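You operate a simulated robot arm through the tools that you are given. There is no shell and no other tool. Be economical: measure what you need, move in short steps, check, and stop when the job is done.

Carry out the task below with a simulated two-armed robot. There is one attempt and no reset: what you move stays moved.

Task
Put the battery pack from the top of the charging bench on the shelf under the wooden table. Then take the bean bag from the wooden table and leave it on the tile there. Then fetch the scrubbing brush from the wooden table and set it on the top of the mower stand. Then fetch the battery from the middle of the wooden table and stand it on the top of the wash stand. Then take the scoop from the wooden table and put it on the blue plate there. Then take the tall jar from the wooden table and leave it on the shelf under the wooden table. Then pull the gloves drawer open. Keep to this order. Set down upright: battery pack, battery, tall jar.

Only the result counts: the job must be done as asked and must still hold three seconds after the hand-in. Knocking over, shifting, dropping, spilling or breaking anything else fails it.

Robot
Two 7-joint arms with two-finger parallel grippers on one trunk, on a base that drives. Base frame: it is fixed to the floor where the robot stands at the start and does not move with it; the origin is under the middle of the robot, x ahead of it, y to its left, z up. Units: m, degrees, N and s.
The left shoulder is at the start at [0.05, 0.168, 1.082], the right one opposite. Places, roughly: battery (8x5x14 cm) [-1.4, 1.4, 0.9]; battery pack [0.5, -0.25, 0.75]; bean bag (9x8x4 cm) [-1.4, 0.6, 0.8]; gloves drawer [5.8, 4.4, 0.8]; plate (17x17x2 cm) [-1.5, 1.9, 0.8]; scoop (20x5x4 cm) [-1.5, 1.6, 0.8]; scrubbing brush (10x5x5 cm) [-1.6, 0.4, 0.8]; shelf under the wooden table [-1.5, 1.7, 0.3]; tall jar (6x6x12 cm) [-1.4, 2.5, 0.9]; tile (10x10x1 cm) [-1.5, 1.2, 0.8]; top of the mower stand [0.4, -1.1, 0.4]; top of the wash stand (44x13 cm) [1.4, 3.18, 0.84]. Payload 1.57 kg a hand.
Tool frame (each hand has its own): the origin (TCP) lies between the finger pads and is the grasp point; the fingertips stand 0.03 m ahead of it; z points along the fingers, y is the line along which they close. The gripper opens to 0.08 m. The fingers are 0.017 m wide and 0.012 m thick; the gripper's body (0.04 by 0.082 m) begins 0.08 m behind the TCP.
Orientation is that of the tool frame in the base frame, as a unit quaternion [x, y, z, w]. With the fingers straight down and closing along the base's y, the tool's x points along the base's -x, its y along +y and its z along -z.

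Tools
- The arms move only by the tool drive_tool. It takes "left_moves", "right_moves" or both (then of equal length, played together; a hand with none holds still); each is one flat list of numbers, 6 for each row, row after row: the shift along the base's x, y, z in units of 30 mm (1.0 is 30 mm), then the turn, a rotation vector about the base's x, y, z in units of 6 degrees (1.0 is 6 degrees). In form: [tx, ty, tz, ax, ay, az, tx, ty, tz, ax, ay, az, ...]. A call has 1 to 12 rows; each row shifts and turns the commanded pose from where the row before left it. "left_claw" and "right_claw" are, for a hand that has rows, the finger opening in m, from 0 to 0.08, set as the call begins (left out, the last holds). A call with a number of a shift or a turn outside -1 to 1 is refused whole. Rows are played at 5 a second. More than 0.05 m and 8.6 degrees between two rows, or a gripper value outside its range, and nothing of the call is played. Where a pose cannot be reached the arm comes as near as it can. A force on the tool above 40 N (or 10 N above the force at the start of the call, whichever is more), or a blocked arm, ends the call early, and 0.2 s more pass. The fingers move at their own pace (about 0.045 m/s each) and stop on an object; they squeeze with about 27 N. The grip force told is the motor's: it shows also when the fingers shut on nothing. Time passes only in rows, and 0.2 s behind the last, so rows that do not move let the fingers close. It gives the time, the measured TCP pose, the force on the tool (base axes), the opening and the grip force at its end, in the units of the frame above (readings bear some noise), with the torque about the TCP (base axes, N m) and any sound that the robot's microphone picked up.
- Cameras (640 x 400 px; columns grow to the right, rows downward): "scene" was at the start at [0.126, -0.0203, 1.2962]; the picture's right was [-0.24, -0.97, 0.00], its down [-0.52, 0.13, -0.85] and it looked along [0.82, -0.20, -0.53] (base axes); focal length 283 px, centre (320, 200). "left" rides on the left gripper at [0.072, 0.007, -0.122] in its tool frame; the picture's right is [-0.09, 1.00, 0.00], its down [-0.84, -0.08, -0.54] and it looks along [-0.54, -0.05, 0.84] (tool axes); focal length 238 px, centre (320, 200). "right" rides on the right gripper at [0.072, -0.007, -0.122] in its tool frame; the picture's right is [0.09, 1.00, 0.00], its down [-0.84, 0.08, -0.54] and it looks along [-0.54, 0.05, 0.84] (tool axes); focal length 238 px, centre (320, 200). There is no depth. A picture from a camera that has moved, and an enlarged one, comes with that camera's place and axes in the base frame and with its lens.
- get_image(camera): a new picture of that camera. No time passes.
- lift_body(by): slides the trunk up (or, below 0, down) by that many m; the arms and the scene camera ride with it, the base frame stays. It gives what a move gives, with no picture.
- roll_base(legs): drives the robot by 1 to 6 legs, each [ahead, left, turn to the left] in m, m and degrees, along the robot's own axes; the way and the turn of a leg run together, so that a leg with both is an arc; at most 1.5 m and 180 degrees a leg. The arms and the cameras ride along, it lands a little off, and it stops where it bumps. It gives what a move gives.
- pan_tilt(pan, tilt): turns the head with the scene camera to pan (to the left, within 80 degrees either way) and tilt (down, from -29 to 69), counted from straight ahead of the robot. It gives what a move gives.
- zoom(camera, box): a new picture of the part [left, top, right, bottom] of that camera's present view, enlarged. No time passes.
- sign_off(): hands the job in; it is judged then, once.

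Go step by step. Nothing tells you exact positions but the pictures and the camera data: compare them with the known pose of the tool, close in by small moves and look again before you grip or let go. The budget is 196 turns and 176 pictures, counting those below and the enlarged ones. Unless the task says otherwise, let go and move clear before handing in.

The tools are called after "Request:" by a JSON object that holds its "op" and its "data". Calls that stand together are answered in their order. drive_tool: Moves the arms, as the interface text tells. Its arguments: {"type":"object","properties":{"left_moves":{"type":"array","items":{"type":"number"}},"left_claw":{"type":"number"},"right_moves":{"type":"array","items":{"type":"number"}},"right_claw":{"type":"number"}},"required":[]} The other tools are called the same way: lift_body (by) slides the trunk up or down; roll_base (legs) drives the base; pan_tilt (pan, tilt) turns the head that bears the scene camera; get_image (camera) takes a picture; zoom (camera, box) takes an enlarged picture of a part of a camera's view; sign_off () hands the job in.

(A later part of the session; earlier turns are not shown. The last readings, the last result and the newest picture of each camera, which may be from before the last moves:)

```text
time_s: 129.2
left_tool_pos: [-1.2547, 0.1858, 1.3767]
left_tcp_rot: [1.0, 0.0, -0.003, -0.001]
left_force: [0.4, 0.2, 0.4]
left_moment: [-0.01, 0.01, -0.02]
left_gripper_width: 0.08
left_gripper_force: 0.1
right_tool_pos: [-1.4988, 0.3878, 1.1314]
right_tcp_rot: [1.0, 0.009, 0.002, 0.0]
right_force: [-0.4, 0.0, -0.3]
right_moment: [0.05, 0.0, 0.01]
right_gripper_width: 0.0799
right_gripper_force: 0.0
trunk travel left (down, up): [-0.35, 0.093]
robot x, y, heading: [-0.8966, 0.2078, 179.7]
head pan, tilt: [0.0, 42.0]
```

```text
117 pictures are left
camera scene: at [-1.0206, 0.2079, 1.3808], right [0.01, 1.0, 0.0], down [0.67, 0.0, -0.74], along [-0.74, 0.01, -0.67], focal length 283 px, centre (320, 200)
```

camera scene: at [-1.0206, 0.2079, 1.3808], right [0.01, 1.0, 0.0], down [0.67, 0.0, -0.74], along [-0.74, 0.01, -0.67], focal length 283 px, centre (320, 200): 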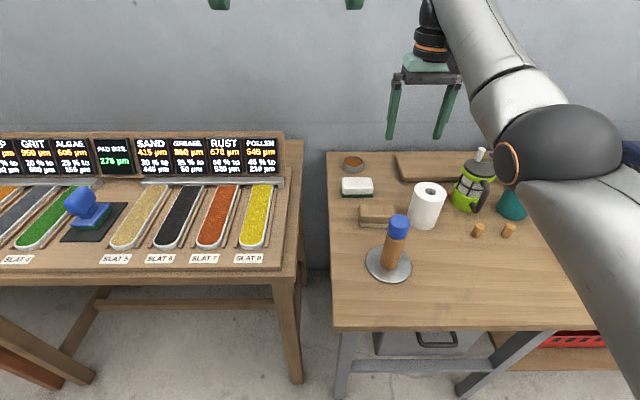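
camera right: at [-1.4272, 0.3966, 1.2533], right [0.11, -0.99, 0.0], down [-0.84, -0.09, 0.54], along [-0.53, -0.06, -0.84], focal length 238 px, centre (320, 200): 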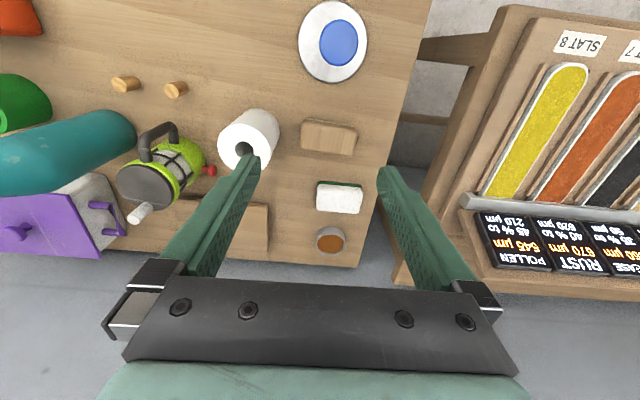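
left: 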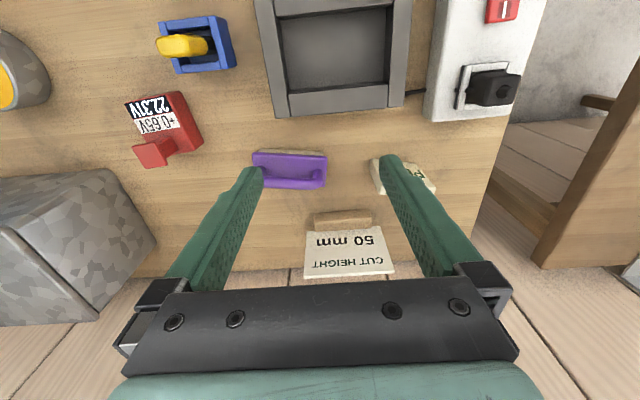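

The brush is centred at about (-1.559, 0.368), long side along y. I move the base slightly nearer, then turn the hand 90° so it closes across the 5 cm side.

Request:
{"op": "roll_base", "data": {"legs": [[0.08, 0, 0]]}}

Request:
{"op": "drive_tool", "data": {"right_moves": [0.1, -0.1, 0, 0, 0, 1, 0.1, -0.1, 0, 0, 0, 1, 0.1, -0.1, 0, 0, 0, 1, 0.1, -0.1, 0, 0, 0, 1, 0.1, -0.1, 0, 0, 0, 1, 0, -0.1, 0, 0, 0, 1, 0, 0, -0.2, 0, 0, 1, 0, 0, -0.3, 0, 0, 1, 0, 0, -0.3, 0, 0, 1, 0, 0, -0.3, 0, 0, 1, 0, 0, -0.3, 0, 0, 1, 0, 0, -0.3, 0, 0, 1]}}

Request:
{"op": "get_image", "data": {"camera": "right"}}

Request:
{"op": "get_image", "data": {"camera": "scene"}}

```text
time_s: 130.2
left_tool_pos: [-1.3327, 0.1865, 1.3759]
left_tcp_rot: [1.0, -0.001, -0.002, -0.001]
left_force: [0.1, -0.3, -0.2]
left_moment: [-0.01, -0.04, -0.01]
left_gripper_width: 0.0799
left_gripper_force: 0.1
right_tool_pos: [-1.5768, 0.388, 1.1307]
right_tcp_rot: [1.0, 0.008, 0.003, 0.0]
right_force: [1.1, 0.1, 0.0]
right_moment: [0.0, -0.01, -0.01]
right_gripper_width: 0.0799
right_gripper_force: 0.0
trunk travel left (down, up): [-0.35, 0.093]
robot x, y, heading: [-0.9775, 0.2083, 179.7]
head pan, tilt: [0.0, 42.0]
```

```text
time_s: 132.8
left_tool_pos: [-1.3306, 0.1866, 1.3763]
left_tcp_rot: [1.0, -0.001, -0.002, -0.002]
left_force: [0.0, 0.5, -1.1]
left_moment: [0.03, 0.02, -0.02]
left_gripper_width: 0.0798
left_gripper_force: 0.1
right_tool_pos: [-1.5615, 0.3689, 1.0806]
right_tcp_rot: [0.803, 0.596, 0.002, -0.001]
right_force: [-0.1, -0.2, -0.4]
right_moment: [-0.04, -0.03, 0.0]
right_gripper_width: 0.08
right_gripper_force: 0.0
trunk travel left (down, up): [-0.35, 0.093]
robot x, y, heading: [-0.9719, 0.2039, 180.1]
head pan, tilt: [0.0, 42.0]
```

```text
116 pictures are left
camera right: at [-1.547, 0.4418, 1.203], right [0.98, -0.2, 0.0], down [-0.17, -0.83, 0.54], along [-0.11, -0.53, -0.84], focal length 238 px, centre (320, 200)
```

right: 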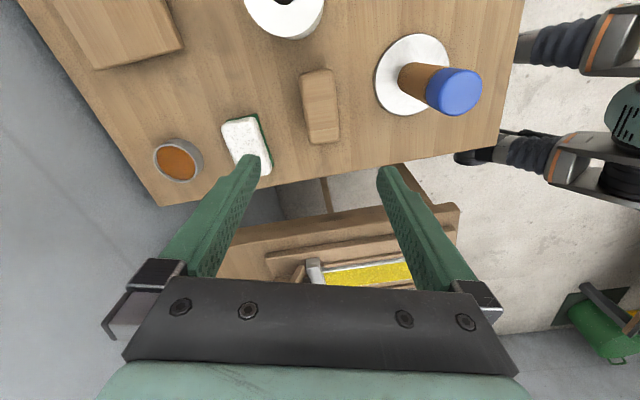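

```text
115 pictures are left
camera scene: at [-1.0983, 0.2081, 1.3811], right [0.01, 1.0, 0.0], down [0.67, 0.0, -0.74], along [-0.74, 0.0, -0.67], focal length 283 px, centre (320, 200)
```

scene: 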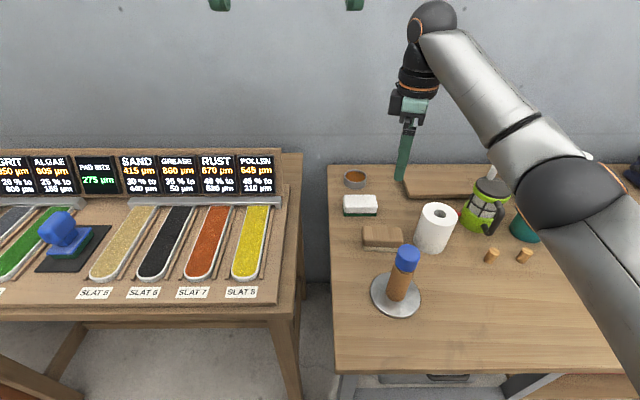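

Brush axis is at ~84°; adding 10° yaw and descending to z≈0.90.

Request:
{"op": "drive_tool", "data": {"right_moves": [0, 0, -1, 0, 0, 0.9, 0, 0, -1, 0, 0, 0.8, 0, 0, -1, 0, 0, 0, 0, 0, -1, 0, 0, 0, 0, 0, -1, 0, 0, 0, 0, 0, -1, 0, 0, 0]}}

Request:
{"op": "get_image", "data": {"camera": "right"}}

Request:
{"op": "get_image", "data": {"camera": "scene"}}

```text
time_s: 134.2
left_tool_pos: [-1.3326, 0.1862, 1.3777]
left_tcp_rot: [1.0, 0.0, -0.002, -0.002]
left_force: [0.3, 0.0, 0.5]
left_moment: [-0.01, 0.01, 0.02]
left_gripper_width: 0.0801
left_gripper_force: 0.1
right_tool_pos: [-1.56, 0.3704, 0.9001]
right_tcp_rot: [0.747, 0.665, 0.001, -0.001]
right_force: [-0.1, -0.2, -0.4]
right_moment: [0.03, -0.03, -0.01]
right_gripper_width: 0.08
right_gripper_force: 0.1
trunk travel left (down, up): [-0.35, 0.093]
robot x, y, heading: [-0.9745, 0.2035, 179.9]
head pan, tilt: [0.0, 42.0]
```

```text
114 pictures are left
camera right: at [-1.5583, 0.4432, 1.0224], right [1.0, -0.03, 0.0], down [-0.02, -0.84, 0.54], along [-0.01, -0.54, -0.84], focal length 238 px, centre (320, 200)
```

right: 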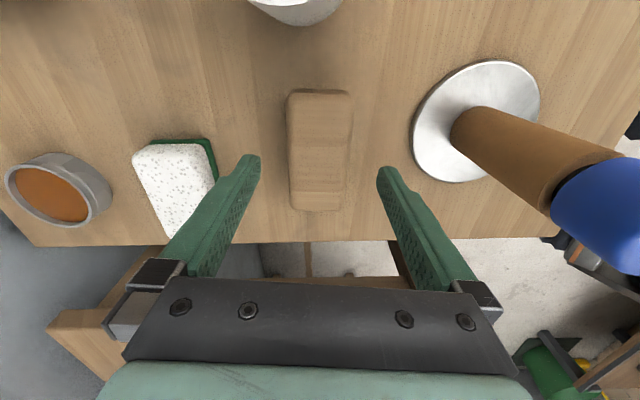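

```text
113 pictures are left
camera scene: at [-1.0984, 0.2081, 1.3811], right [0.01, 1.0, 0.0], down [0.67, 0.0, -0.74], along [-0.74, 0.0, -0.67], focal length 283 px, centre (320, 200)
```

scene: 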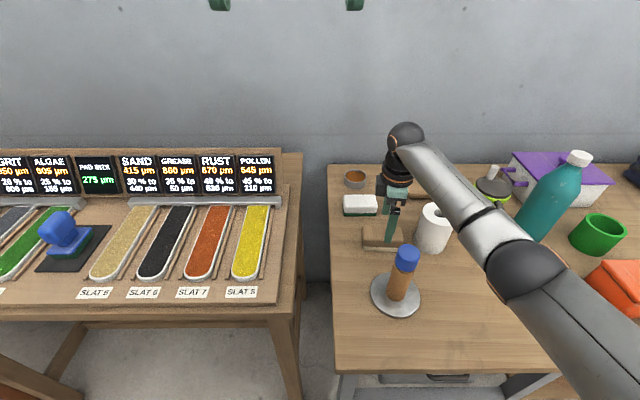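

Well centred. Descending to grip height and closing.

Request:
{"op": "drive_tool", "data": {"right_moves": [0, 0.05, -0.8, 0, 0, 0, 0, 0, -0.8, 0, 0, 0, 0, 0, -0.65, 0, 0, 0]}}

Request:
{"op": "drive_tool", "data": {"right_moves": [0, 0, 0, 0, 0, 0, 0, 0, 0, 0, 0, 0, 0, 0, 0, 0, 0, 0, 0, 0, 0, 0, 0, 0], "right_claw": 0.0}}

Request:
{"op": "get_image", "data": {"camera": "right"}}

```text
time_s: 135.0
left_tool_pos: [-1.3322, 0.1865, 1.3772]
left_tcp_rot: [1.0, -0.001, -0.003, -0.002]
left_force: [-0.8, -0.2, -0.7]
left_moment: [-0.01, 0.01, -0.01]
left_gripper_width: 0.0798
left_gripper_force: 0.0
right_tool_pos: [-1.5603, 0.3717, 0.8335]
right_tcp_rot: [0.748, 0.664, 0.001, -0.001]
right_force: [-0.5, -0.2, -0.3]
right_moment: [0.01, 0.01, -0.01]
right_gripper_width: 0.0802
right_gripper_force: 0.1
trunk travel left (down, up): [-0.35, 0.093]
robot x, y, heading: [-0.9729, 0.2088, 179.5]
head pan, tilt: [0.0, 42.0]
```

```text
time_s: 136.0
left_tool_pos: [-1.3314, 0.1866, 1.3764]
left_tcp_rot: [1.0, -0.001, -0.003, -0.002]
left_force: [0.0, 0.6, 0.1]
left_moment: [-0.04, 0.0, -0.01]
left_gripper_width: 0.0801
left_gripper_force: 0.0
right_tool_pos: [-1.5599, 0.371, 0.8331]
right_tcp_rot: [0.748, 0.664, 0.001, -0.002]
right_force: [-0.1, -0.6, 0.2]
right_moment: [0.03, -0.02, -0.04]
right_gripper_width: 0.0504
right_gripper_force: 27.1
trunk travel left (down, up): [-0.35, 0.093]
robot x, y, heading: [-0.9738, 0.2077, 180.1]
head pan, tilt: [0.0, 42.0]
```

```text
112 pictures are left
camera right: at [-1.5588, 0.4443, 0.956], right [1.0, -0.03, 0.0], down [-0.02, -0.84, 0.54], along [-0.01, -0.54, -0.84], focal length 238 px, centre (320, 200)
```

right: 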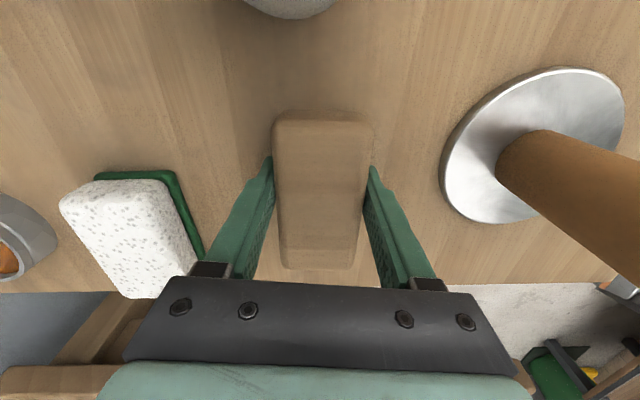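

Gripped (5.0 cm). Lifting straight up well above the post, then backing off.

Request:
{"op": "drive_tool", "data": {"right_moves": [0, 0, 0.5, 0, 0, 0, 0, 0, 0.9, 0, 0, 0, 0, 0, 1, 0, 0, 0, 0, 0, 1, 0, 0, 0, 0, 0, 1, 0, 0, 0, 0, 0, 1, 0, 0, 0, 0, 0, 1, 0, 0, 0, 0, 0, 1, 0, 0, 0, 0, 0, 1, 0, 0, 0]}}

Request:
{"op": "roll_base", "data": {"legs": [[-0.45, 0, 0], [0, 0, 170]]}}

Request:
{"op": "get_image", "data": {"camera": "scene"}}

Request:
{"op": "get_image", "data": {"camera": "right"}}

```text
time_s: 138.0
left_tool_pos: [-1.3301, 0.1866, 1.3774]
left_tcp_rot: [1.0, 0.0, -0.003, -0.002]
left_force: [0.5, 1.2, -0.7]
left_moment: [0.0, -0.02, -0.01]
left_gripper_width: 0.0802
left_gripper_force: 0.2
right_tool_pos: [-1.5611, 0.3699, 1.0846]
right_tcp_rot: [0.748, 0.664, 0.001, -0.001]
right_force: [0.1, -0.9, -1.4]
right_moment: [0.01, -0.03, -0.01]
right_gripper_width: 0.0504
right_gripper_force: 27.0
trunk travel left (down, up): [-0.35, 0.093]
robot x, y, heading: [-0.974, 0.2086, 179.9]
head pan, tilt: [0.0, 42.0]
```

```text
time_s: 147.6
left_tool_pos: [-0.1749, 0.1576, 1.3761]
left_tcp_rot: [0.095, 0.995, -0.002, 0.003]
left_force: [-0.5, -0.9, -0.5]
left_moment: [-0.01, -0.02, -0.05]
left_gripper_width: 0.0801
left_gripper_force: 0.1
right_tool_pos: [0.0163, -0.0655, 1.0857]
right_tcp_rot: [-0.591, 0.807, -0.002, -0.002]
right_force: [-0.5, 0.2, -1.9]
right_moment: [0.0, -0.01, -0.03]
right_gripper_width: 0.0495
right_gripper_force: 27.4
trunk travel left (down, up): [-0.35, 0.093]
robot x, y, heading: [-0.5315, 0.2084, -11.0]
head pan, tilt: [0.0, 42.0]
```

```text
111 pictures are left
camera scene: at [-0.4106, 0.182, 1.381], right [-0.19, -0.98, 0.0], down [-0.66, 0.13, -0.74], along [0.73, -0.14, -0.67], focal length 283 px, centre (320, 200)
```

scene: 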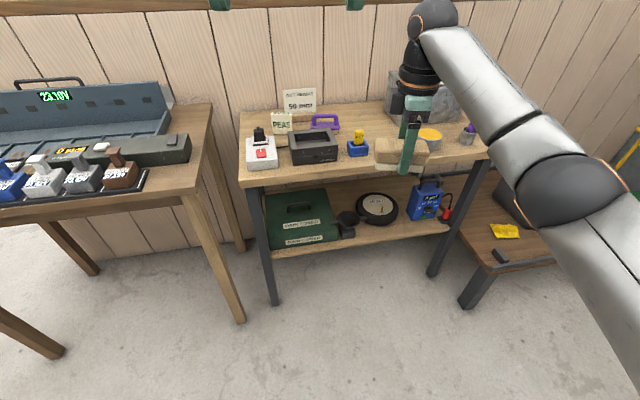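

```text
110 pictures are left
camera right: at [0.0006, -0.1357, 1.2068], right [-0.98, 0.21, 0.0], down [0.18, 0.82, 0.54], along [0.11, 0.53, -0.84], focal length 238 px, centre (320, 200)
```

right: 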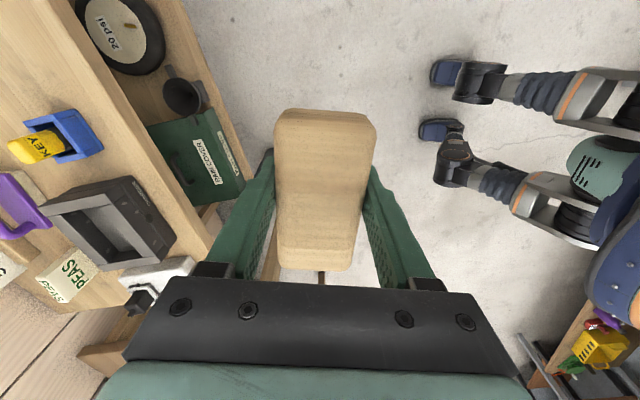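

The mower stand is the low wooden stand right of the bench. Driving to look at it.

Request:
{"op": "roll_base", "data": {"legs": [[0, 0, 11], [0, -1.05, 0]]}}

Request:
{"op": "pan_tilt", "data": {"pan": 0, "tilt": 50}}

Request:
{"op": "get_image", "data": {"camera": "scene"}}

```text
time_s: 153.8
left_tool_pos: [-0.182, -0.8252, 1.3763]
left_tcp_rot: [0.008, 1.0, -0.001, 0.001]
left_force: [0.2, -0.8, -0.6]
left_moment: [0.0, 0.02, 0.01]
left_gripper_width: 0.08
left_gripper_force: 0.0
right_tool_pos: [0.0456, -1.0123, 1.0838]
right_tcp_rot: [-0.659, 0.752, -0.001, -0.001]
right_force: [0.5, 0.6, -0.8]
right_moment: [0.01, -0.02, -0.01]
right_gripper_width: 0.0497
right_gripper_force: 26.5
trunk travel left (down, up): [-0.35, 0.093]
robot x, y, heading: [-0.5373, -0.8405, -1.6]
head pan, tilt: [0.0, 42.0]
```

```text
time_s: 154.4
left_tool_pos: [-0.1816, -0.8239, 1.3769]
left_tcp_rot: [0.009, 1.0, -0.002, 0.003]
left_force: [0.1, 0.4, -0.4]
left_moment: [-0.01, 0.01, 0.01]
left_gripper_width: 0.08
left_gripper_force: 0.0
right_tool_pos: [0.0464, -1.0117, 1.0842]
right_tcp_rot: [-0.659, 0.752, -0.001, -0.002]
right_force: [-0.3, -0.4, -0.8]
right_moment: [-0.04, 0.02, 0.05]
right_gripper_width: 0.0496
right_gripper_force: 27.1
trunk travel left (down, up): [-0.35, 0.093]
robot x, y, heading: [-0.5408, -0.8356, -1.0]
head pan, tilt: [0.0, 50.0]
```

```text
109 pictures are left
camera scene: at [-0.4236, -0.8406, 1.3703], right [-0.02, -1.0, 0.0], down [-0.77, 0.01, -0.64], along [0.64, -0.01, -0.77], focal length 283 px, centre (320, 200)
```

scene: 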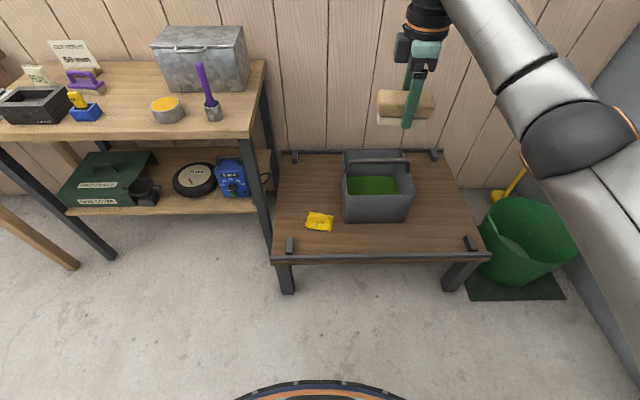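

The stand's free area is right of the gray box, around (0.30, -1.36). I move over there and lower the trunk for a better height estimate.

Request:
{"op": "roll_base", "data": {"legs": [[0.12, -0.34, 1]]}}

Request:
{"op": "lift_body", "data": {"by": -0.3}}

Request:
{"op": "get_image", "data": {"camera": "scene"}}

Request:
{"op": "get_image", "data": {"camera": "right"}}

```text
time_s: 156.8
left_tool_pos: [-0.0704, -1.17, 1.3763]
left_tcp_rot: [0.002, 1.0, -0.002, 0.003]
left_force: [-0.9, -0.1, -0.3]
left_moment: [-0.01, 0.02, 0.01]
left_gripper_width: 0.0801
left_gripper_force: 0.1
right_tool_pos: [0.1582, -1.3559, 1.0851]
right_tcp_rot: [-0.663, 0.748, -0.001, -0.002]
right_force: [-0.7, -0.6, -1.1]
right_moment: [-0.01, -0.01, -0.01]
right_gripper_width: 0.0494
right_gripper_force: 27.0
trunk travel left (down, up): [-0.35, 0.093]
robot x, y, heading: [-0.4265, -1.19, -0.4]
head pan, tilt: [0.0, 50.0]
```

```text
time_s: 159.8
left_tool_pos: [-0.0722, -1.1697, 1.0762]
left_tcp_rot: [0.004, 1.0, -0.001, 0.003]
left_force: [-1.2, 1.3, -0.3]
left_moment: [-0.01, 0.0, 0.02]
left_gripper_width: 0.0799
left_gripper_force: 0.0
right_tool_pos: [0.1572, -1.355, 0.786]
right_tcp_rot: [-0.663, 0.749, 0.0, -0.001]
right_force: [-0.2, -1.0, -1.0]
right_moment: [-0.04, -0.02, 0.02]
right_gripper_width: 0.0496
right_gripper_force: 27.6
trunk travel left (down, up): [-0.05, 0.393]
robot x, y, heading: [-0.4308, -1.1915, -0.2]
head pan, tilt: [0.0, 50.0]
```

```text
108 pictures are left
camera scene: at [-0.3134, -1.1897, 1.0703], right [-0.01, -1.0, 0.0], down [-0.77, 0.01, -0.64], along [0.64, 0.0, -0.77], focal length 283 px, centre (320, 200)
```

scene: 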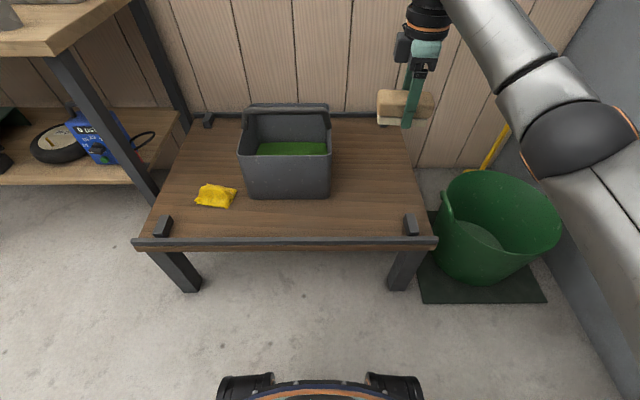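

```text
107 pictures are left
camera right: at [0.156, -1.4259, 0.9069], right [-1.0, 0.03, 0.0], down [0.02, 0.84, 0.54], along [0.01, 0.54, -0.84], focal length 238 px, centre (320, 200)
```

right: 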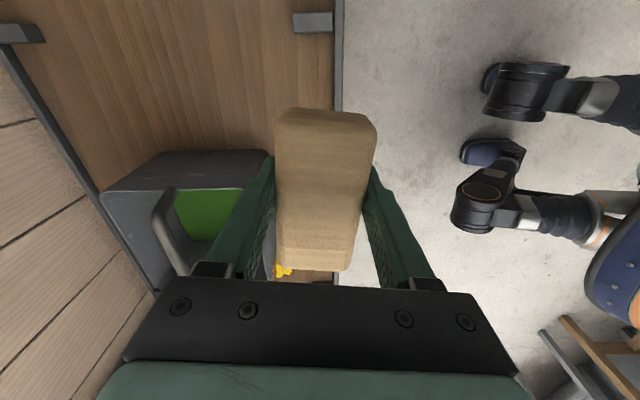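

Stand top is z≈0.37; free spot centre ≈ (0.31, -1.375) clear of the gray box. Moving in and lowering.

Request:
{"op": "roll_base", "data": {"legs": [[0.19, -0.01, 0]]}}

Request:
{"op": "lift_body", "data": {"by": -0.05}}

Request:
{"op": "drive_tool", "data": {"right_moves": [-0.2, -0.1, -1, 0, 0, 0, -0.2, -0.1, -1, 0, 0, 0, -0.2, -0.1, -1, 0, 0, 0, -0.2, 0, -1, 0, 0, 0, -0.2, 0, -1, 0, 0, 0, -0.2, 0, -1, 0, 0, 0]}}

Request:
{"op": "get_image", "data": {"camera": "scene"}}

Request:
{"op": "get_image", "data": {"camera": "right"}}

```text
time_s: 161.3
left_tool_pos: [0.1181, -1.1826, 1.0766]
left_tcp_rot: [0.004, 1.0, -0.002, 0.002]
left_force: [0.4, 0.5, 0.1]
left_moment: [0.01, -0.02, 0.01]
left_gripper_width: 0.0799
left_gripper_force: 0.1
right_tool_pos: [0.3476, -1.3682, 0.7851]
right_tcp_rot: [-0.663, 0.749, -0.001, -0.002]
right_force: [-0.2, -0.3, -1.6]
right_moment: [-0.01, 0.02, -0.03]
right_gripper_width: 0.0498
right_gripper_force: 26.7
trunk travel left (down, up): [-0.05, 0.393]
robot x, y, heading: [-0.2407, -1.199, -0.5]
head pan, tilt: [0.0, 50.0]
```

```text
time_s: 162.3
left_tool_pos: [0.1178, -1.1822, 1.0279]
left_tcp_rot: [0.004, 1.0, -0.002, 0.003]
left_force: [-0.7, 0.9, 0.3]
left_moment: [0.0, 0.02, 0.01]
left_gripper_width: 0.0802
left_gripper_force: 0.0
right_tool_pos: [0.3464, -1.3681, 0.7345]
right_tcp_rot: [-0.662, 0.749, -0.001, -0.001]
right_force: [-0.3, 0.5, -0.7]
right_moment: [-0.01, 0.0, -0.02]
right_gripper_width: 0.0496
right_gripper_force: 26.8
trunk travel left (down, up): [0.0, 0.443]
robot x, y, heading: [-0.236, -1.2041, -0.6]
head pan, tilt: [0.0, 50.0]
```

```text
time_s: 163.7
left_tool_pos: [0.1192, -1.1828, 1.0271]
left_tcp_rot: [0.003, 1.0, -0.002, 0.003]
left_force: [1.2, 0.2, -0.8]
left_moment: [-0.06, -0.01, 0.04]
left_gripper_width: 0.0799
left_gripper_force: 0.0
right_tool_pos: [0.3105, -1.3754, 0.5558]
right_tcp_rot: [-0.663, 0.749, -0.001, -0.002]
right_force: [-0.5, 0.5, -1.3]
right_moment: [-0.04, -0.01, -0.03]
right_gripper_width: 0.0495
right_gripper_force: 26.9
trunk travel left (down, up): [0.0, 0.443]
robot x, y, heading: [-0.2371, -1.2046, -0.4]
head pan, tilt: [0.0, 50.0]
```

```text
106 pictures are left
camera scene: at [-0.1242, -1.2015, 1.0203], right [-0.01, -1.0, 0.0], down [-0.77, 0.01, -0.64], along [0.64, -0.01, -0.77], focal length 283 px, centre (320, 200)
```

scene: 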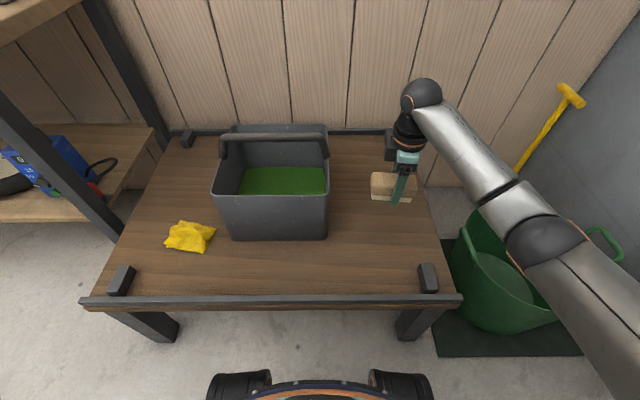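

```text
105 pictures are left
camera right: at [0.3083, -1.4473, 0.6777], right [-1.0, 0.03, 0.0], down [0.03, 0.84, 0.54], along [0.02, 0.54, -0.84], focal length 238 px, centre (320, 200)
```

right: 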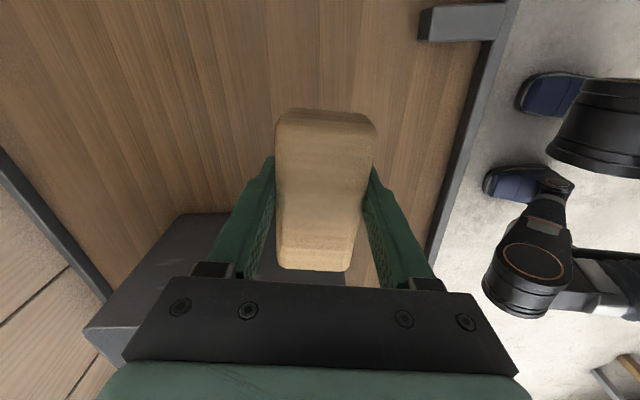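

Clear of box and bucket. Lowering further.

Request:
{"op": "drive_tool", "data": {"right_moves": [0, 0, -0.9, 0, 0, 0, 0, 0, -0.9, 0, 0, 0, 0, 0, -0.9, 0, 0, 0, 0, 0, -0.7, 0, 0, 0]}}

Request:
{"op": "get_image", "data": {"camera": "scene"}}

Request:
{"op": "get_image", "data": {"camera": "right"}}

```text
time_s: 164.7
left_tool_pos: [0.1177, -1.182, 1.0269]
left_tcp_rot: [0.003, 1.0, -0.002, 0.003]
left_force: [0.6, -0.3, -0.3]
left_moment: [-0.02, 0.03, -0.01]
left_gripper_width: 0.0801
left_gripper_force: 0.1
right_tool_pos: [0.3107, -1.3741, 0.4517]
right_tcp_rot: [-0.663, 0.749, 0.0, -0.001]
right_force: [0.3, -0.2, -0.3]
right_moment: [-0.02, 0.0, -0.01]
right_gripper_width: 0.0496
right_gripper_force: 27.3
trunk travel left (down, up): [0.0, 0.443]
robot x, y, heading: [-0.2411, -1.2046, -0.5]
head pan, tilt: [0.0, 50.0]
```

```text
104 pictures are left
camera scene: at [-0.1242, -1.2015, 1.0202], right [-0.01, -1.0, 0.0], down [-0.77, 0.01, -0.64], along [0.64, -0.01, -0.77], focal length 283 px, centre (320, 200)
```

scene: 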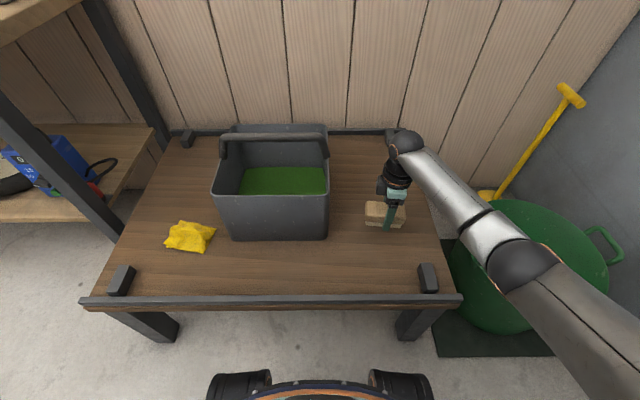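

```text
103 pictures are left
camera right: at [0.3084, -1.4466, 0.5743], right [-1.0, 0.03, 0.0], down [0.03, 0.84, 0.54], along [0.02, 0.54, -0.84], focal length 238 px, centre (320, 200)
```

right: 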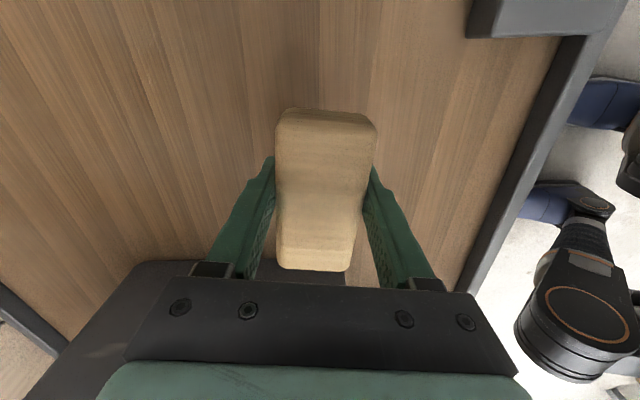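

Elbow is well above the bucket. Final gentle lowering to contact.

Request:
{"op": "drive_tool", "data": {"right_moves": [0, 0, -0.4, 0, 0, 0, 0, 0, -0.3, 0, 0, 0, 0, 0, -0.2, 0, 0, 0, 0, 0, -0.15, 0, 0, 0, 0, 0, -0.15, 0, 0, 0, 0, 0, -0.15, 0, 0, 0]}}

Request:
{"op": "get_image", "data": {"camera": "right"}}

```text
time_s: 166.1
left_tool_pos: [0.1183, -1.1816, 1.0266]
left_tcp_rot: [0.004, 1.0, -0.002, 0.002]
left_force: [0.6, -0.2, -0.1]
left_moment: [-0.01, 0.02, 0.03]
left_gripper_width: 0.08
left_gripper_force: 0.1
right_tool_pos: [0.3108, -1.3759, 0.4113]
right_tcp_rot: [-0.663, 0.749, -0.001, -0.001]
right_force: [-0.7, -0.4, -1.1]
right_moment: [-0.05, 0.0, 0.04]
right_gripper_width: 0.0498
right_gripper_force: 27.2
trunk travel left (down, up): [0.0, 0.443]
robot x, y, heading: [-0.2386, -1.202, -0.4]
head pan, tilt: [0.0, 50.0]
```

```text
102 pictures are left
camera right: at [0.3087, -1.4466, 0.5339], right [-1.0, 0.03, 0.0], down [0.03, 0.84, 0.54], along [0.02, 0.54, -0.84], focal length 238 px, centre (320, 200)
```

right: 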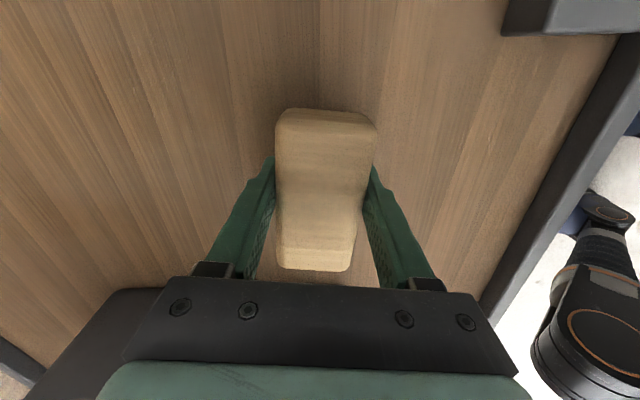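

Request:
{"op": "drive_tool", "data": {"right_moves": [0, 0, -0.12, 0, 0, 0, 0, 0, -0.12, 0, 0, 0, 0, 0, -0.12, 0, 0, 0, 0, 0, -0.12, 0, 0, 0, 0, 0, -0.12, 0, 0, 0, 0, 0, -0.12, 0, 0, 0]}}

```text
time_s: 167.5
left_tool_pos: [0.1168, -1.182, 1.0269]
left_tcp_rot: [0.003, 1.0, -0.001, 0.003]
left_force: [0.6, 0.0, 0.8]
left_moment: [-0.01, 0.0, 0.01]
left_gripper_width: 0.0803
left_gripper_force: 0.0
right_tool_pos: [0.3109, -1.3759, 0.394]
right_tcp_rot: [-0.662, 0.749, -0.002, -0.001]
right_force: [-7.7, -2.1, 18.2]
right_moment: [0.34, 0.39, 0.23]
right_gripper_width: 0.0494
right_gripper_force: 26.8
trunk travel left (down, up): [0.0, 0.443]
robot x, y, heading: [-0.2393, -1.2004, -0.4]
head pan, tilt: [0.0, 50.0]
```

Contact at TCP z≈0.394. Relaxing slightly and opening, then rising.

Request:
{"op": "drive_tool", "data": {"right_moves": [0, 0, 0.1, 0, 0, 0]}}

Request:
{"op": "drive_tool", "data": {"right_moves": [0, 0, 0, 0, 0, 0, 0, 0, 0, 0, 0, 0, 0, 0, 0, 0, 0, 0], "right_claw": 0.08}}

Request:
{"op": "drive_tool", "data": {"right_moves": [0, 0, 0.5, 0, 0, 0, 0, 0, 1, 0, 0, 0, 0, 0, 1, 0, 0, 0, 0, 0, 1, 0, 0, 0, 0, 0, 1, 0, 0, 0, 0, 0, 1, 0, 0, 0, 0, 0, 1, 0, 0, 0, 0, 0, 1, 0, 0, 0]}}

Request:
{"op": "get_image", "data": {"camera": "right"}}

```text
time_s: 167.9
left_tool_pos: [0.1177, -1.1825, 1.0276]
left_tcp_rot: [0.003, 1.0, -0.002, 0.002]
left_force: [-0.2, 0.3, -0.7]
left_moment: [0.01, 0.02, 0.0]
left_gripper_width: 0.0799
left_gripper_force: 0.1
right_tool_pos: [0.3114, -1.376, 0.3937]
right_tcp_rot: [-0.662, 0.749, -0.002, 0.0]
right_force: [0.7, -2.6, 8.2]
right_moment: [0.14, 0.13, 0.07]
right_gripper_width: 0.0497
right_gripper_force: 26.6
trunk travel left (down, up): [0.0, 0.443]
robot x, y, heading: [-0.2386, -1.2015, -0.7]
head pan, tilt: [0.0, 50.0]
```

```text
time_s: 168.7
left_tool_pos: [0.1181, -1.1826, 1.0263]
left_tcp_rot: [0.003, 1.0, -0.002, 0.003]
left_force: [-0.5, -0.8, 0.1]
left_moment: [0.02, 0.02, 0.0]
left_gripper_width: 0.0804
left_gripper_force: 0.0
right_tool_pos: [0.3104, -1.3761, 0.393]
right_tcp_rot: [-0.662, 0.749, -0.002, -0.002]
right_force: [-0.2, -0.6, 0.3]
right_moment: [0.0, 0.02, -0.02]
right_gripper_width: 0.0801
right_gripper_force: 0.1
trunk travel left (down, up): [0.0, 0.443]
robot x, y, heading: [-0.2411, -1.2032, -0.4]
head pan, tilt: [0.0, 50.0]
```

```text
time_s: 170.5
left_tool_pos: [0.1171, -1.1827, 1.0267]
left_tcp_rot: [0.004, 1.0, -0.001, 0.002]
left_force: [0.8, 1.0, -0.3]
left_moment: [0.0, 0.02, -0.01]
left_gripper_width: 0.0801
left_gripper_force: 0.0
right_tool_pos: [0.3104, -1.3743, 0.6205]
right_tcp_rot: [-0.662, 0.749, -0.001, -0.002]
right_force: [0.3, -0.5, -0.2]
right_moment: [-0.03, -0.01, -0.03]
right_gripper_width: 0.0799
right_gripper_force: 0.0
trunk travel left (down, up): [0.0, 0.443]
robot x, y, heading: [-0.2368, -1.2003, -0.5]
head pan, tilt: [0.0, 50.0]
```

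```text
101 pictures are left
camera right: at [0.3087, -1.445, 0.743], right [-1.0, 0.03, 0.0], down [0.03, 0.84, 0.54], along [0.01, 0.54, -0.84], focal length 238 px, centre (320, 200)
```

right: 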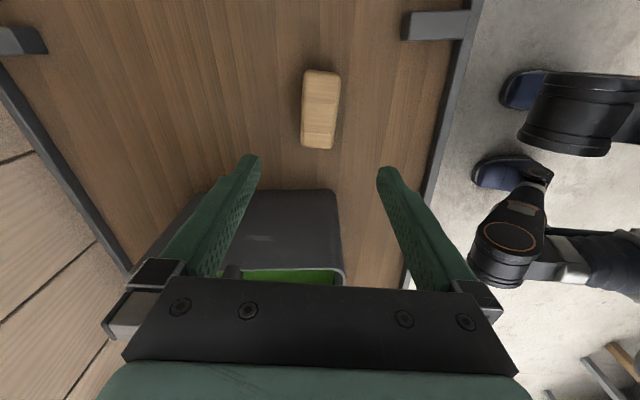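

The brush lies on the mower stand. Next the battery: retrace the known-clear path, raise the trunk, and face the wooden table.

Request:
{"op": "roll_base", "data": {"legs": [[-0.3, 0, 0], [0, 1.4, 0]]}}

Request:
{"op": "lift_body", "data": {"by": 0.3}}

Request:
{"op": "drive_tool", "data": {"right_moves": [0, 0, 0.6, 0, 0, -1, 0, 0, 0.6, 0, 0, -1, 0, 0, 0.6, 0, 0, -1, 0, 0, 0.6, 0, 0, -1, 0, 0, 0.6, 0, 0, -1, 0, 0, 0, 0, 0, -1, 0, 0, 0, 0, 0, -1, 0, 0, 0, 0, 0, -1, 0, 0, 0, 0, 0, -1, 0, 0, 0, 0, 0, -1, 0, 0, 0, 0, 0, -1, 0, 0, 0, 0, 0, -1]}}

Request:
{"op": "roll_base", "data": {"legs": [[0, 0, 178], [0, -1.1, 0]]}}

Request:
{"op": "pan_tilt", "data": {"pan": 0, "tilt": 42}}

Request:
{"op": "get_image", "data": {"camera": "scene"}}

```text
time_s: 179.1
left_tool_pos: [-0.1584, 0.2108, 1.0265]
left_tcp_rot: [0.009, 1.0, -0.002, 0.003]
left_force: [0.4, -0.5, 0.4]
left_moment: [0.05, 0.02, 0.0]
left_gripper_width: 0.0797
left_gripper_force: 0.0
right_tool_pos: [0.0332, 0.0176, 0.6206]
right_tcp_rot: [-0.659, 0.752, -0.001, -0.001]
right_force: [0.9, -0.2, 0.1]
right_moment: [-0.02, 0.03, 0.0]
right_gripper_width: 0.08
right_gripper_force: 0.0
trunk travel left (down, up): [0.0, 0.443]
robot x, y, heading: [-0.5161, 0.1965, -0.7]
head pan, tilt: [0.0, 50.0]
```

```text
time_s: 182.1
left_tool_pos: [-0.1573, 0.2106, 1.3271]
left_tcp_rot: [0.008, 1.0, -0.002, 0.004]
left_force: [0.0, -0.9, 0.3]
left_moment: [0.0, -0.03, 0.01]
left_gripper_width: 0.08
left_gripper_force: 0.1
right_tool_pos: [0.0343, 0.0171, 0.9194]
right_tcp_rot: [-0.659, 0.752, -0.001, -0.001]
right_force: [0.3, 0.5, -0.2]
right_moment: [-0.02, 0.04, 0.01]
right_gripper_width: 0.0804
right_gripper_force: 0.0
trunk travel left (down, up): [-0.3, 0.143]
robot x, y, heading: [-0.5107, 0.1922, -1.0]
head pan, tilt: [0.0, 50.0]
```

```text
time_s: 184.7
left_tool_pos: [-0.1574, 0.2108, 1.3263]
left_tcp_rot: [0.008, 1.0, -0.002, 0.003]
left_force: [-0.4, 0.4, 0.9]
left_moment: [0.0, 0.03, 0.0]
left_gripper_width: 0.08
left_gripper_force: 0.1
right_tool_pos: [0.0336, 0.0168, 1.0105]
right_tcp_rot: [-0.09, 0.996, -0.001, -0.003]
right_force: [1.3, 0.1, 0.8]
right_moment: [-0.01, -0.02, -0.02]
right_gripper_width: 0.0802
right_gripper_force: 0.0
trunk travel left (down, up): [-0.3, 0.143]
robot x, y, heading: [-0.5168, 0.191, -1.1]
head pan, tilt: [0.0, 50.0]
```

```text
time_s: 197.6
left_tool_pos: [-0.8731, 1.2668, 1.3264]
left_tcp_rot: [1.0, 0.005, -0.003, -0.002]
left_force: [-0.7, -0.1, -0.7]
left_moment: [0.01, 0.03, -0.01]
left_gripper_width: 0.0801
left_gripper_force: 0.1
right_tool_pos: [-1.0704, 1.4558, 1.0108]
right_tcp_rot: [0.995, 0.103, 0.002, 0.0]
right_force: [-0.2, 1.6, -0.4]
right_moment: [0.0, 0.02, 0.03]
right_gripper_width: 0.0803
right_gripper_force: 0.0
trunk travel left (down, up): [-0.3, 0.143]
robot x, y, heading: [-0.5196, 1.2884, -179.7]
head pan, tilt: [0.0, 50.0]
```

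```text
time_s: 198.3
left_tool_pos: [-0.8745, 1.2655, 1.3272]
left_tcp_rot: [1.0, 0.006, -0.002, -0.002]
left_force: [0.2, 0.3, 0.6]
left_moment: [0.0, 0.02, 0.01]
left_gripper_width: 0.0801
left_gripper_force: 0.1
right_tool_pos: [-1.0689, 1.4552, 1.0108]
right_tcp_rot: [0.995, 0.103, 0.002, 0.0]
right_force: [0.0, -1.0, -0.1]
right_moment: [0.01, 0.01, 0.0]
right_gripper_width: 0.0802
right_gripper_force: 0.1
trunk travel left (down, up): [-0.3, 0.143]
robot x, y, heading: [-0.5165, 1.2902, -179.8]
head pan, tilt: [0.0, 42.0]
```

```text
100 pictures are left
camera scene: at [-0.6403, 1.2913, 1.3311], right [-0.01, 1.0, 0.0], down [0.67, 0.01, -0.74], along [-0.74, -0.01, -0.67], focal length 283 px, centre (320, 200)
```

scene: 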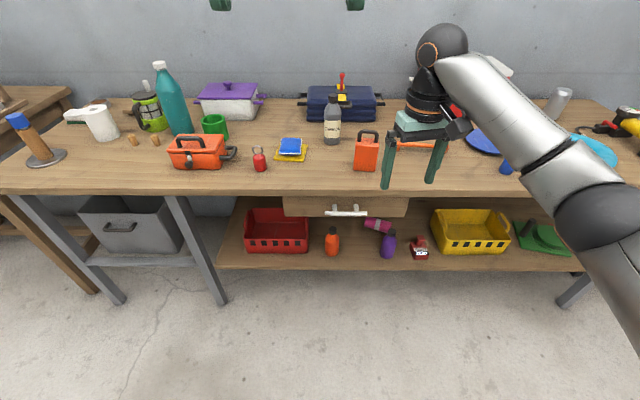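

Request:
{"op": "zoom", "data": {"camera": "scene", "box": [310, 90, 470, 190]}}

Request:
{"op": "get_image", "data": {"camera": "right"}}

```text
4.00 times, centred on (390, 140) of scene
camera zoom: at [-0.6403, 1.2913, 1.3311], right [-0.01, 1.0, 0.0], down [0.67, 0.01, -0.74], along [-0.74, -0.01, -0.67], focal length 1131 px, centre (40, 440)
```

zoom: 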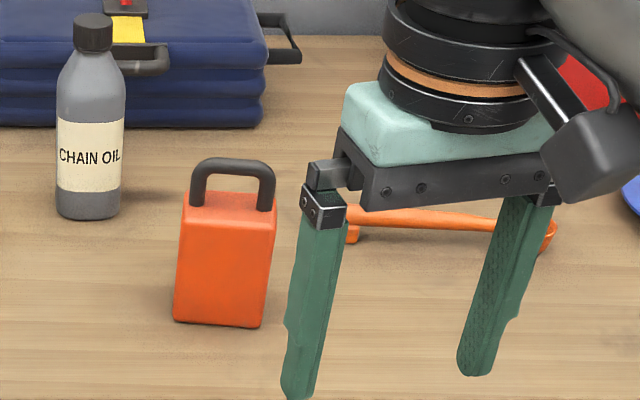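

```text
98 pictures are left
camera right: at [-1.0009, 1.4775, 1.133], right [0.3, -0.96, 0.0], down [-0.8, -0.25, 0.54], along [-0.51, -0.16, -0.84], focal length 238 px, centre (320, 200)
```

right: 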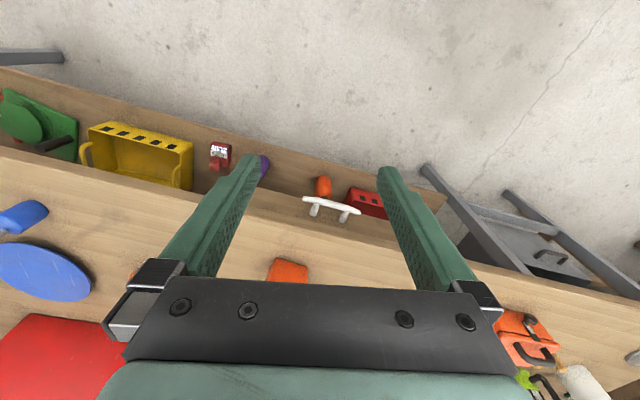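

The battery is the orange block with a dark handle at about (-1.40, 1.43). I drive in and turn the hand to close across its 5 cm depth.

Request:
{"op": "roll_base", "data": {"legs": [[0.3, 0.02, 0]]}}

Request:
{"op": "drive_tool", "data": {"right_moves": [0, 0, 0.3, 0, 0, 1, 0, 0, 0.3, 0, 0, 1, 0, 0, 0, 0, 0, 1, 0, 0, 0, 0, 0, 1, 0, 0, 0, 0, 0, 1, 0, 0, 0, 0, 0, 1, 0, 0, 0, 0, 0, 1, 0, 0, 0, 0, 0, 1, 0, 0, 0, 0, 0, 1, 0, 0, 0, 0, 0, 1, 0, 0, 0, 0, 0, 1, 0, 0, 0, 0, 0, 1]}}

Request:
{"op": "get_image", "data": {"camera": "right"}}

Request:
{"op": "get_image", "data": {"camera": "scene"}}

```text
time_s: 200.3
left_tool_pos: [-1.1671, 1.2443, 1.3274]
left_tcp_rot: [1.0, 0.006, -0.003, -0.002]
left_force: [-0.3, 0.2, 0.4]
left_moment: [-0.02, 0.0, 0.0]
left_gripper_width: 0.0802
left_gripper_force: 0.0
right_tool_pos: [-1.3633, 1.4317, 1.0107]
right_tcp_rot: [0.994, 0.106, 0.003, 0.0]
right_force: [-0.9, -0.4, -0.9]
right_moment: [0.0, -0.02, -0.02]
right_gripper_width: 0.08
right_gripper_force: 0.1
trunk travel left (down, up): [-0.3, 0.143]
robot x, y, heading: [-0.8098, 1.2651, -179.4]
head pan, tilt: [0.0, 42.0]
```

```text
time_s: 202.9
left_tool_pos: [-1.1676, 1.2431, 1.3263]
left_tcp_rot: [1.0, 0.006, -0.002, -0.002]
left_force: [0.1, -0.2, -0.1]
left_moment: [0.01, -0.01, 0.02]
left_gripper_width: 0.0797
left_gripper_force: 0.0
right_tool_pos: [-1.3625, 1.4311, 1.028]
right_tcp_rot: [0.742, 0.67, 0.001, -0.001]
right_force: [-0.9, 0.3, -0.5]
right_moment: [0.0, 0.01, -0.04]
right_gripper_width: 0.0799
right_gripper_force: 0.1
trunk travel left (down, up): [-0.3, 0.143]
robot x, y, heading: [-0.8081, 1.267, -179.4]
head pan, tilt: [0.0, 42.0]
```

```text
97 pictures are left
camera right: at [-1.3626, 1.5039, 1.1513], right [1.0, -0.01, 0.0], down [-0.01, -0.84, 0.54], along [0.0, -0.54, -0.84], focal length 238 px, centre (320, 200)
```

right: 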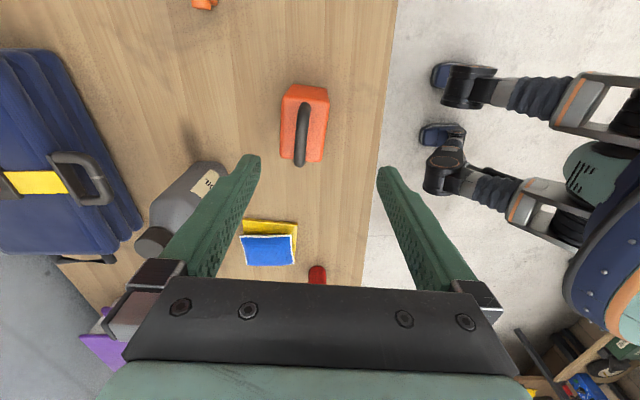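

```text
96 pictures are left
camera scene: at [-0.9338, 1.2684, 1.3312], right [-0.01, 1.0, 0.0], down [0.67, 0.01, -0.74], along [-0.74, -0.01, -0.67], focal length 283 px, centre (320, 200)
```

scene: 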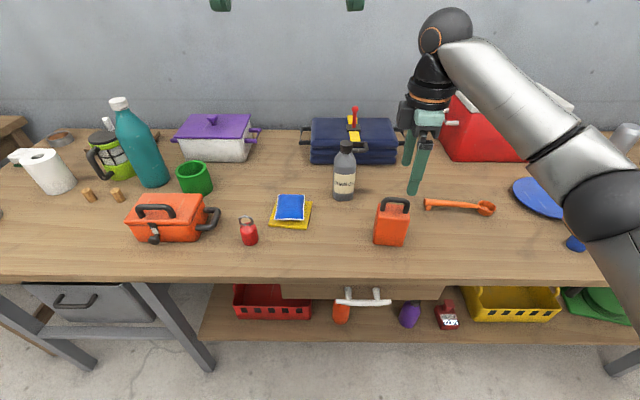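

Request:
{"op": "drive_tool", "data": {"right_moves": [-0.5, 0, -0.8, 0, 0, 0, 0, 0, -0.8, 0, 0, 0]}}

Request:
{"op": "get_image", "data": {"camera": "right"}}

Request:
{"op": "zoom", "data": {"camera": "scene", "box": [320, 150, 480, 250]}}

```text
time_s: 203.6
left_tool_pos: [-1.1673, 1.2433, 1.3278]
left_tcp_rot: [1.0, 0.007, -0.002, -0.001]
left_force: [0.3, -0.8, 0.3]
left_moment: [0.03, -0.03, 0.01]
left_gripper_width: 0.0798
left_gripper_force: 0.1
right_tool_pos: [-1.3782, 1.4338, 0.9786]
right_tcp_rot: [0.742, 0.67, 0.001, -0.001]
right_force: [-0.1, -0.4, 0.3]
right_moment: [0.05, 0.0, 0.01]
right_gripper_width: 0.0798
right_gripper_force: 0.0
trunk travel left (down, up): [-0.3, 0.143]
robot x, y, heading: [-0.8093, 1.2658, -179.4]
head pan, tilt: [0.0, 42.0]
```

```text
95 pictures are left
camera right: at [-1.3772, 1.5052, 1.1018], right [1.0, -0.01, 0.0], down [-0.01, -0.84, 0.54], along [0.0, -0.54, -0.84], focal length 238 px, centre (320, 200)
```

right: 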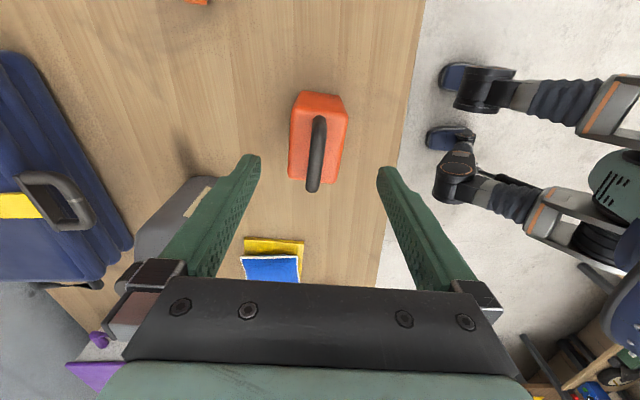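

```text
4.00 times, centred on (400, 200) of scene
camera zoom: at [-0.9338, 1.2686, 1.3313], right [-0.01, 1.0, 0.0], down [0.67, 0.01, -0.74], along [-0.74, -0.01, -0.67], focal length 1131 px, centre (0, 200)
```

zoom: 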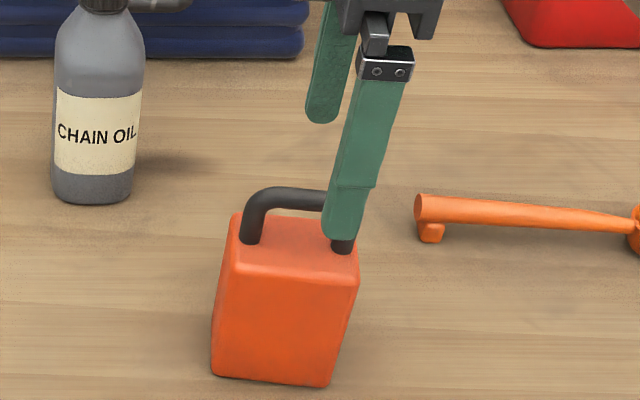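

Battery centred at (-1.379, 1.428), yaw matches. Descending around it to z≈0.878.

Request:
{"op": "drive_tool", "data": {"right_moves": [0, -0.2, -0.9, 0, 0, 0, 0, 0, -0.9, 0, 0, 0]}}

Request:
{"op": "get_image", "data": {"camera": "right"}}

Request:
{"op": "zoom", "data": {"camera": "scene", "box": [320, 150, 480, 250]}}

```text
time_s: 204.2
left_tool_pos: [-1.1672, 1.2422, 1.3269]
left_tcp_rot: [1.0, 0.007, -0.003, -0.001]
left_force: [0.3, 0.2, -0.5]
left_moment: [-0.01, 0.03, 0.03]
left_gripper_width: 0.08
left_gripper_force: 0.1
right_tool_pos: [-1.3786, 1.4271, 0.9249]
right_tcp_rot: [0.743, 0.669, 0.002, -0.001]
right_force: [0.7, 0.6, -0.2]
right_moment: [0.01, 0.01, -0.03]
right_gripper_width: 0.08
right_gripper_force: 0.2
trunk travel left (down, up): [-0.3, 0.143]
robot x, y, heading: [-0.809, 1.2688, -179.4]
head pan, tilt: [0.0, 42.0]
```

```text
93 pictures are left
camera right: at [-1.3774, 1.4998, 1.0482], right [1.0, -0.01, 0.0], down [-0.01, -0.84, 0.54], along [-0.01, -0.54, -0.84], focal length 238 px, centre (320, 200)
```

right: 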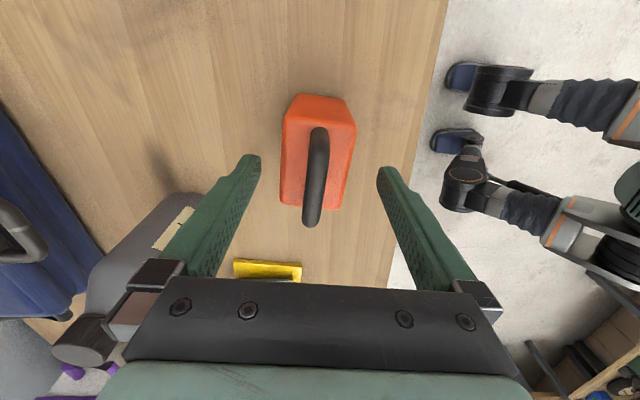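

```text
4.00 times, centred on (400, 200) of scene
camera zoom: at [-0.9339, 1.2685, 1.3312], right [-0.01, 1.0, 0.0], down [0.67, 0.01, -0.74], along [-0.74, -0.01, -0.67], focal length 1131 px, centre (0, 200)
```

zoom: 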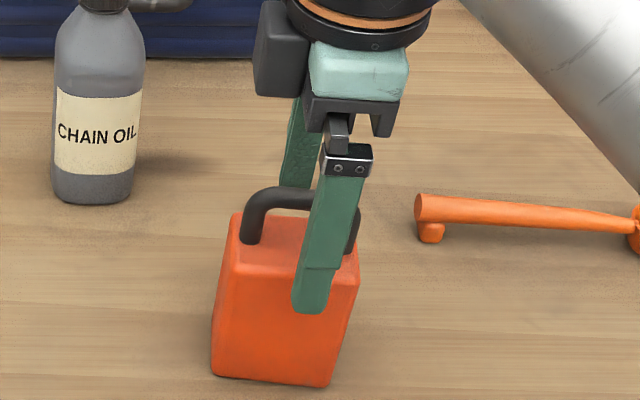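

Request:
{"op": "drive_tool", "data": {"right_moves": [0, 0, -0.8, 0, 0, 0, 0, 0, -0.7, 0, 0, 0]}}

Request:
{"op": "drive_tool", "data": {"right_moves": [0, 0, 0, 0, 0, 0, 0, 0, 0, 0, 0, 0, 0, 0, 0, 0, 0, 0, 0, 0, 0, 0, 0, 0], "right_claw": 0.0}}

Request:
{"op": "get_image", "data": {"camera": "right"}}

```text
time_s: 204.8
left_tool_pos: [-1.1669, 1.2426, 1.327]
left_tcp_rot: [1.0, 0.006, -0.002, -0.003]
left_force: [-0.5, 0.4, -0.2]
left_moment: [0.01, 0.03, -0.01]
left_gripper_width: 0.0797
left_gripper_force: 0.0
right_tool_pos: [-1.3774, 1.4256, 0.8808]
right_tcp_rot: [0.743, 0.67, 0.0, -0.001]
right_force: [-0.3, 0.5, 0.2]
right_moment: [-0.04, 0.02, 0.04]
right_gripper_width: 0.08
right_gripper_force: 0.1
trunk travel left (down, up): [-0.3, 0.143]
robot x, y, heading: [-0.8067, 1.2664, -179.3]
head pan, tilt: [0.0, 42.0]
```

```text
time_s: 205.8
left_tool_pos: [-1.1665, 1.243, 1.3273]
left_tcp_rot: [1.0, 0.005, -0.003, -0.002]
left_force: [0.4, -0.3, -0.2]
left_moment: [0.0, -0.01, 0.01]
left_gripper_width: 0.08
left_gripper_force: 0.0
right_tool_pos: [-1.3773, 1.4261, 0.8817]
right_tcp_rot: [0.742, 0.67, 0.002, -0.001]
right_force: [-2.6, -1.0, 0.4]
right_moment: [-0.16, 0.05, -0.07]
right_gripper_width: 0.0498
right_gripper_force: 26.8
trunk travel left (down, up): [-0.3, 0.143]
robot x, y, heading: [-0.8108, 1.268, -179.6]
head pan, tilt: [0.0, 42.0]
```

```text
91 pictures are left
camera right: at [-1.3761, 1.4982, 1.0031], right [1.0, -0.01, 0.0], down [-0.01, -0.84, 0.54], along [-0.01, -0.54, -0.84], focal length 238 px, centre (320, 200)
```

right: 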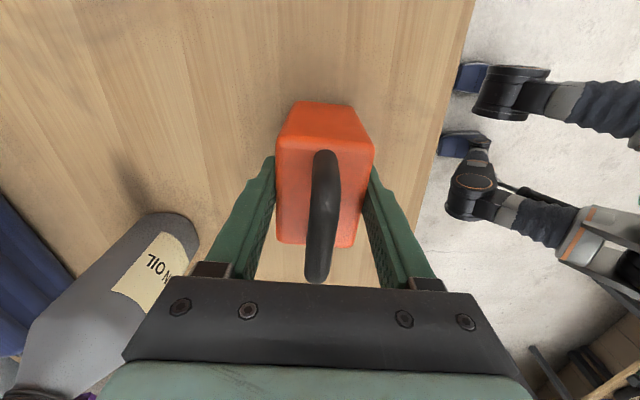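

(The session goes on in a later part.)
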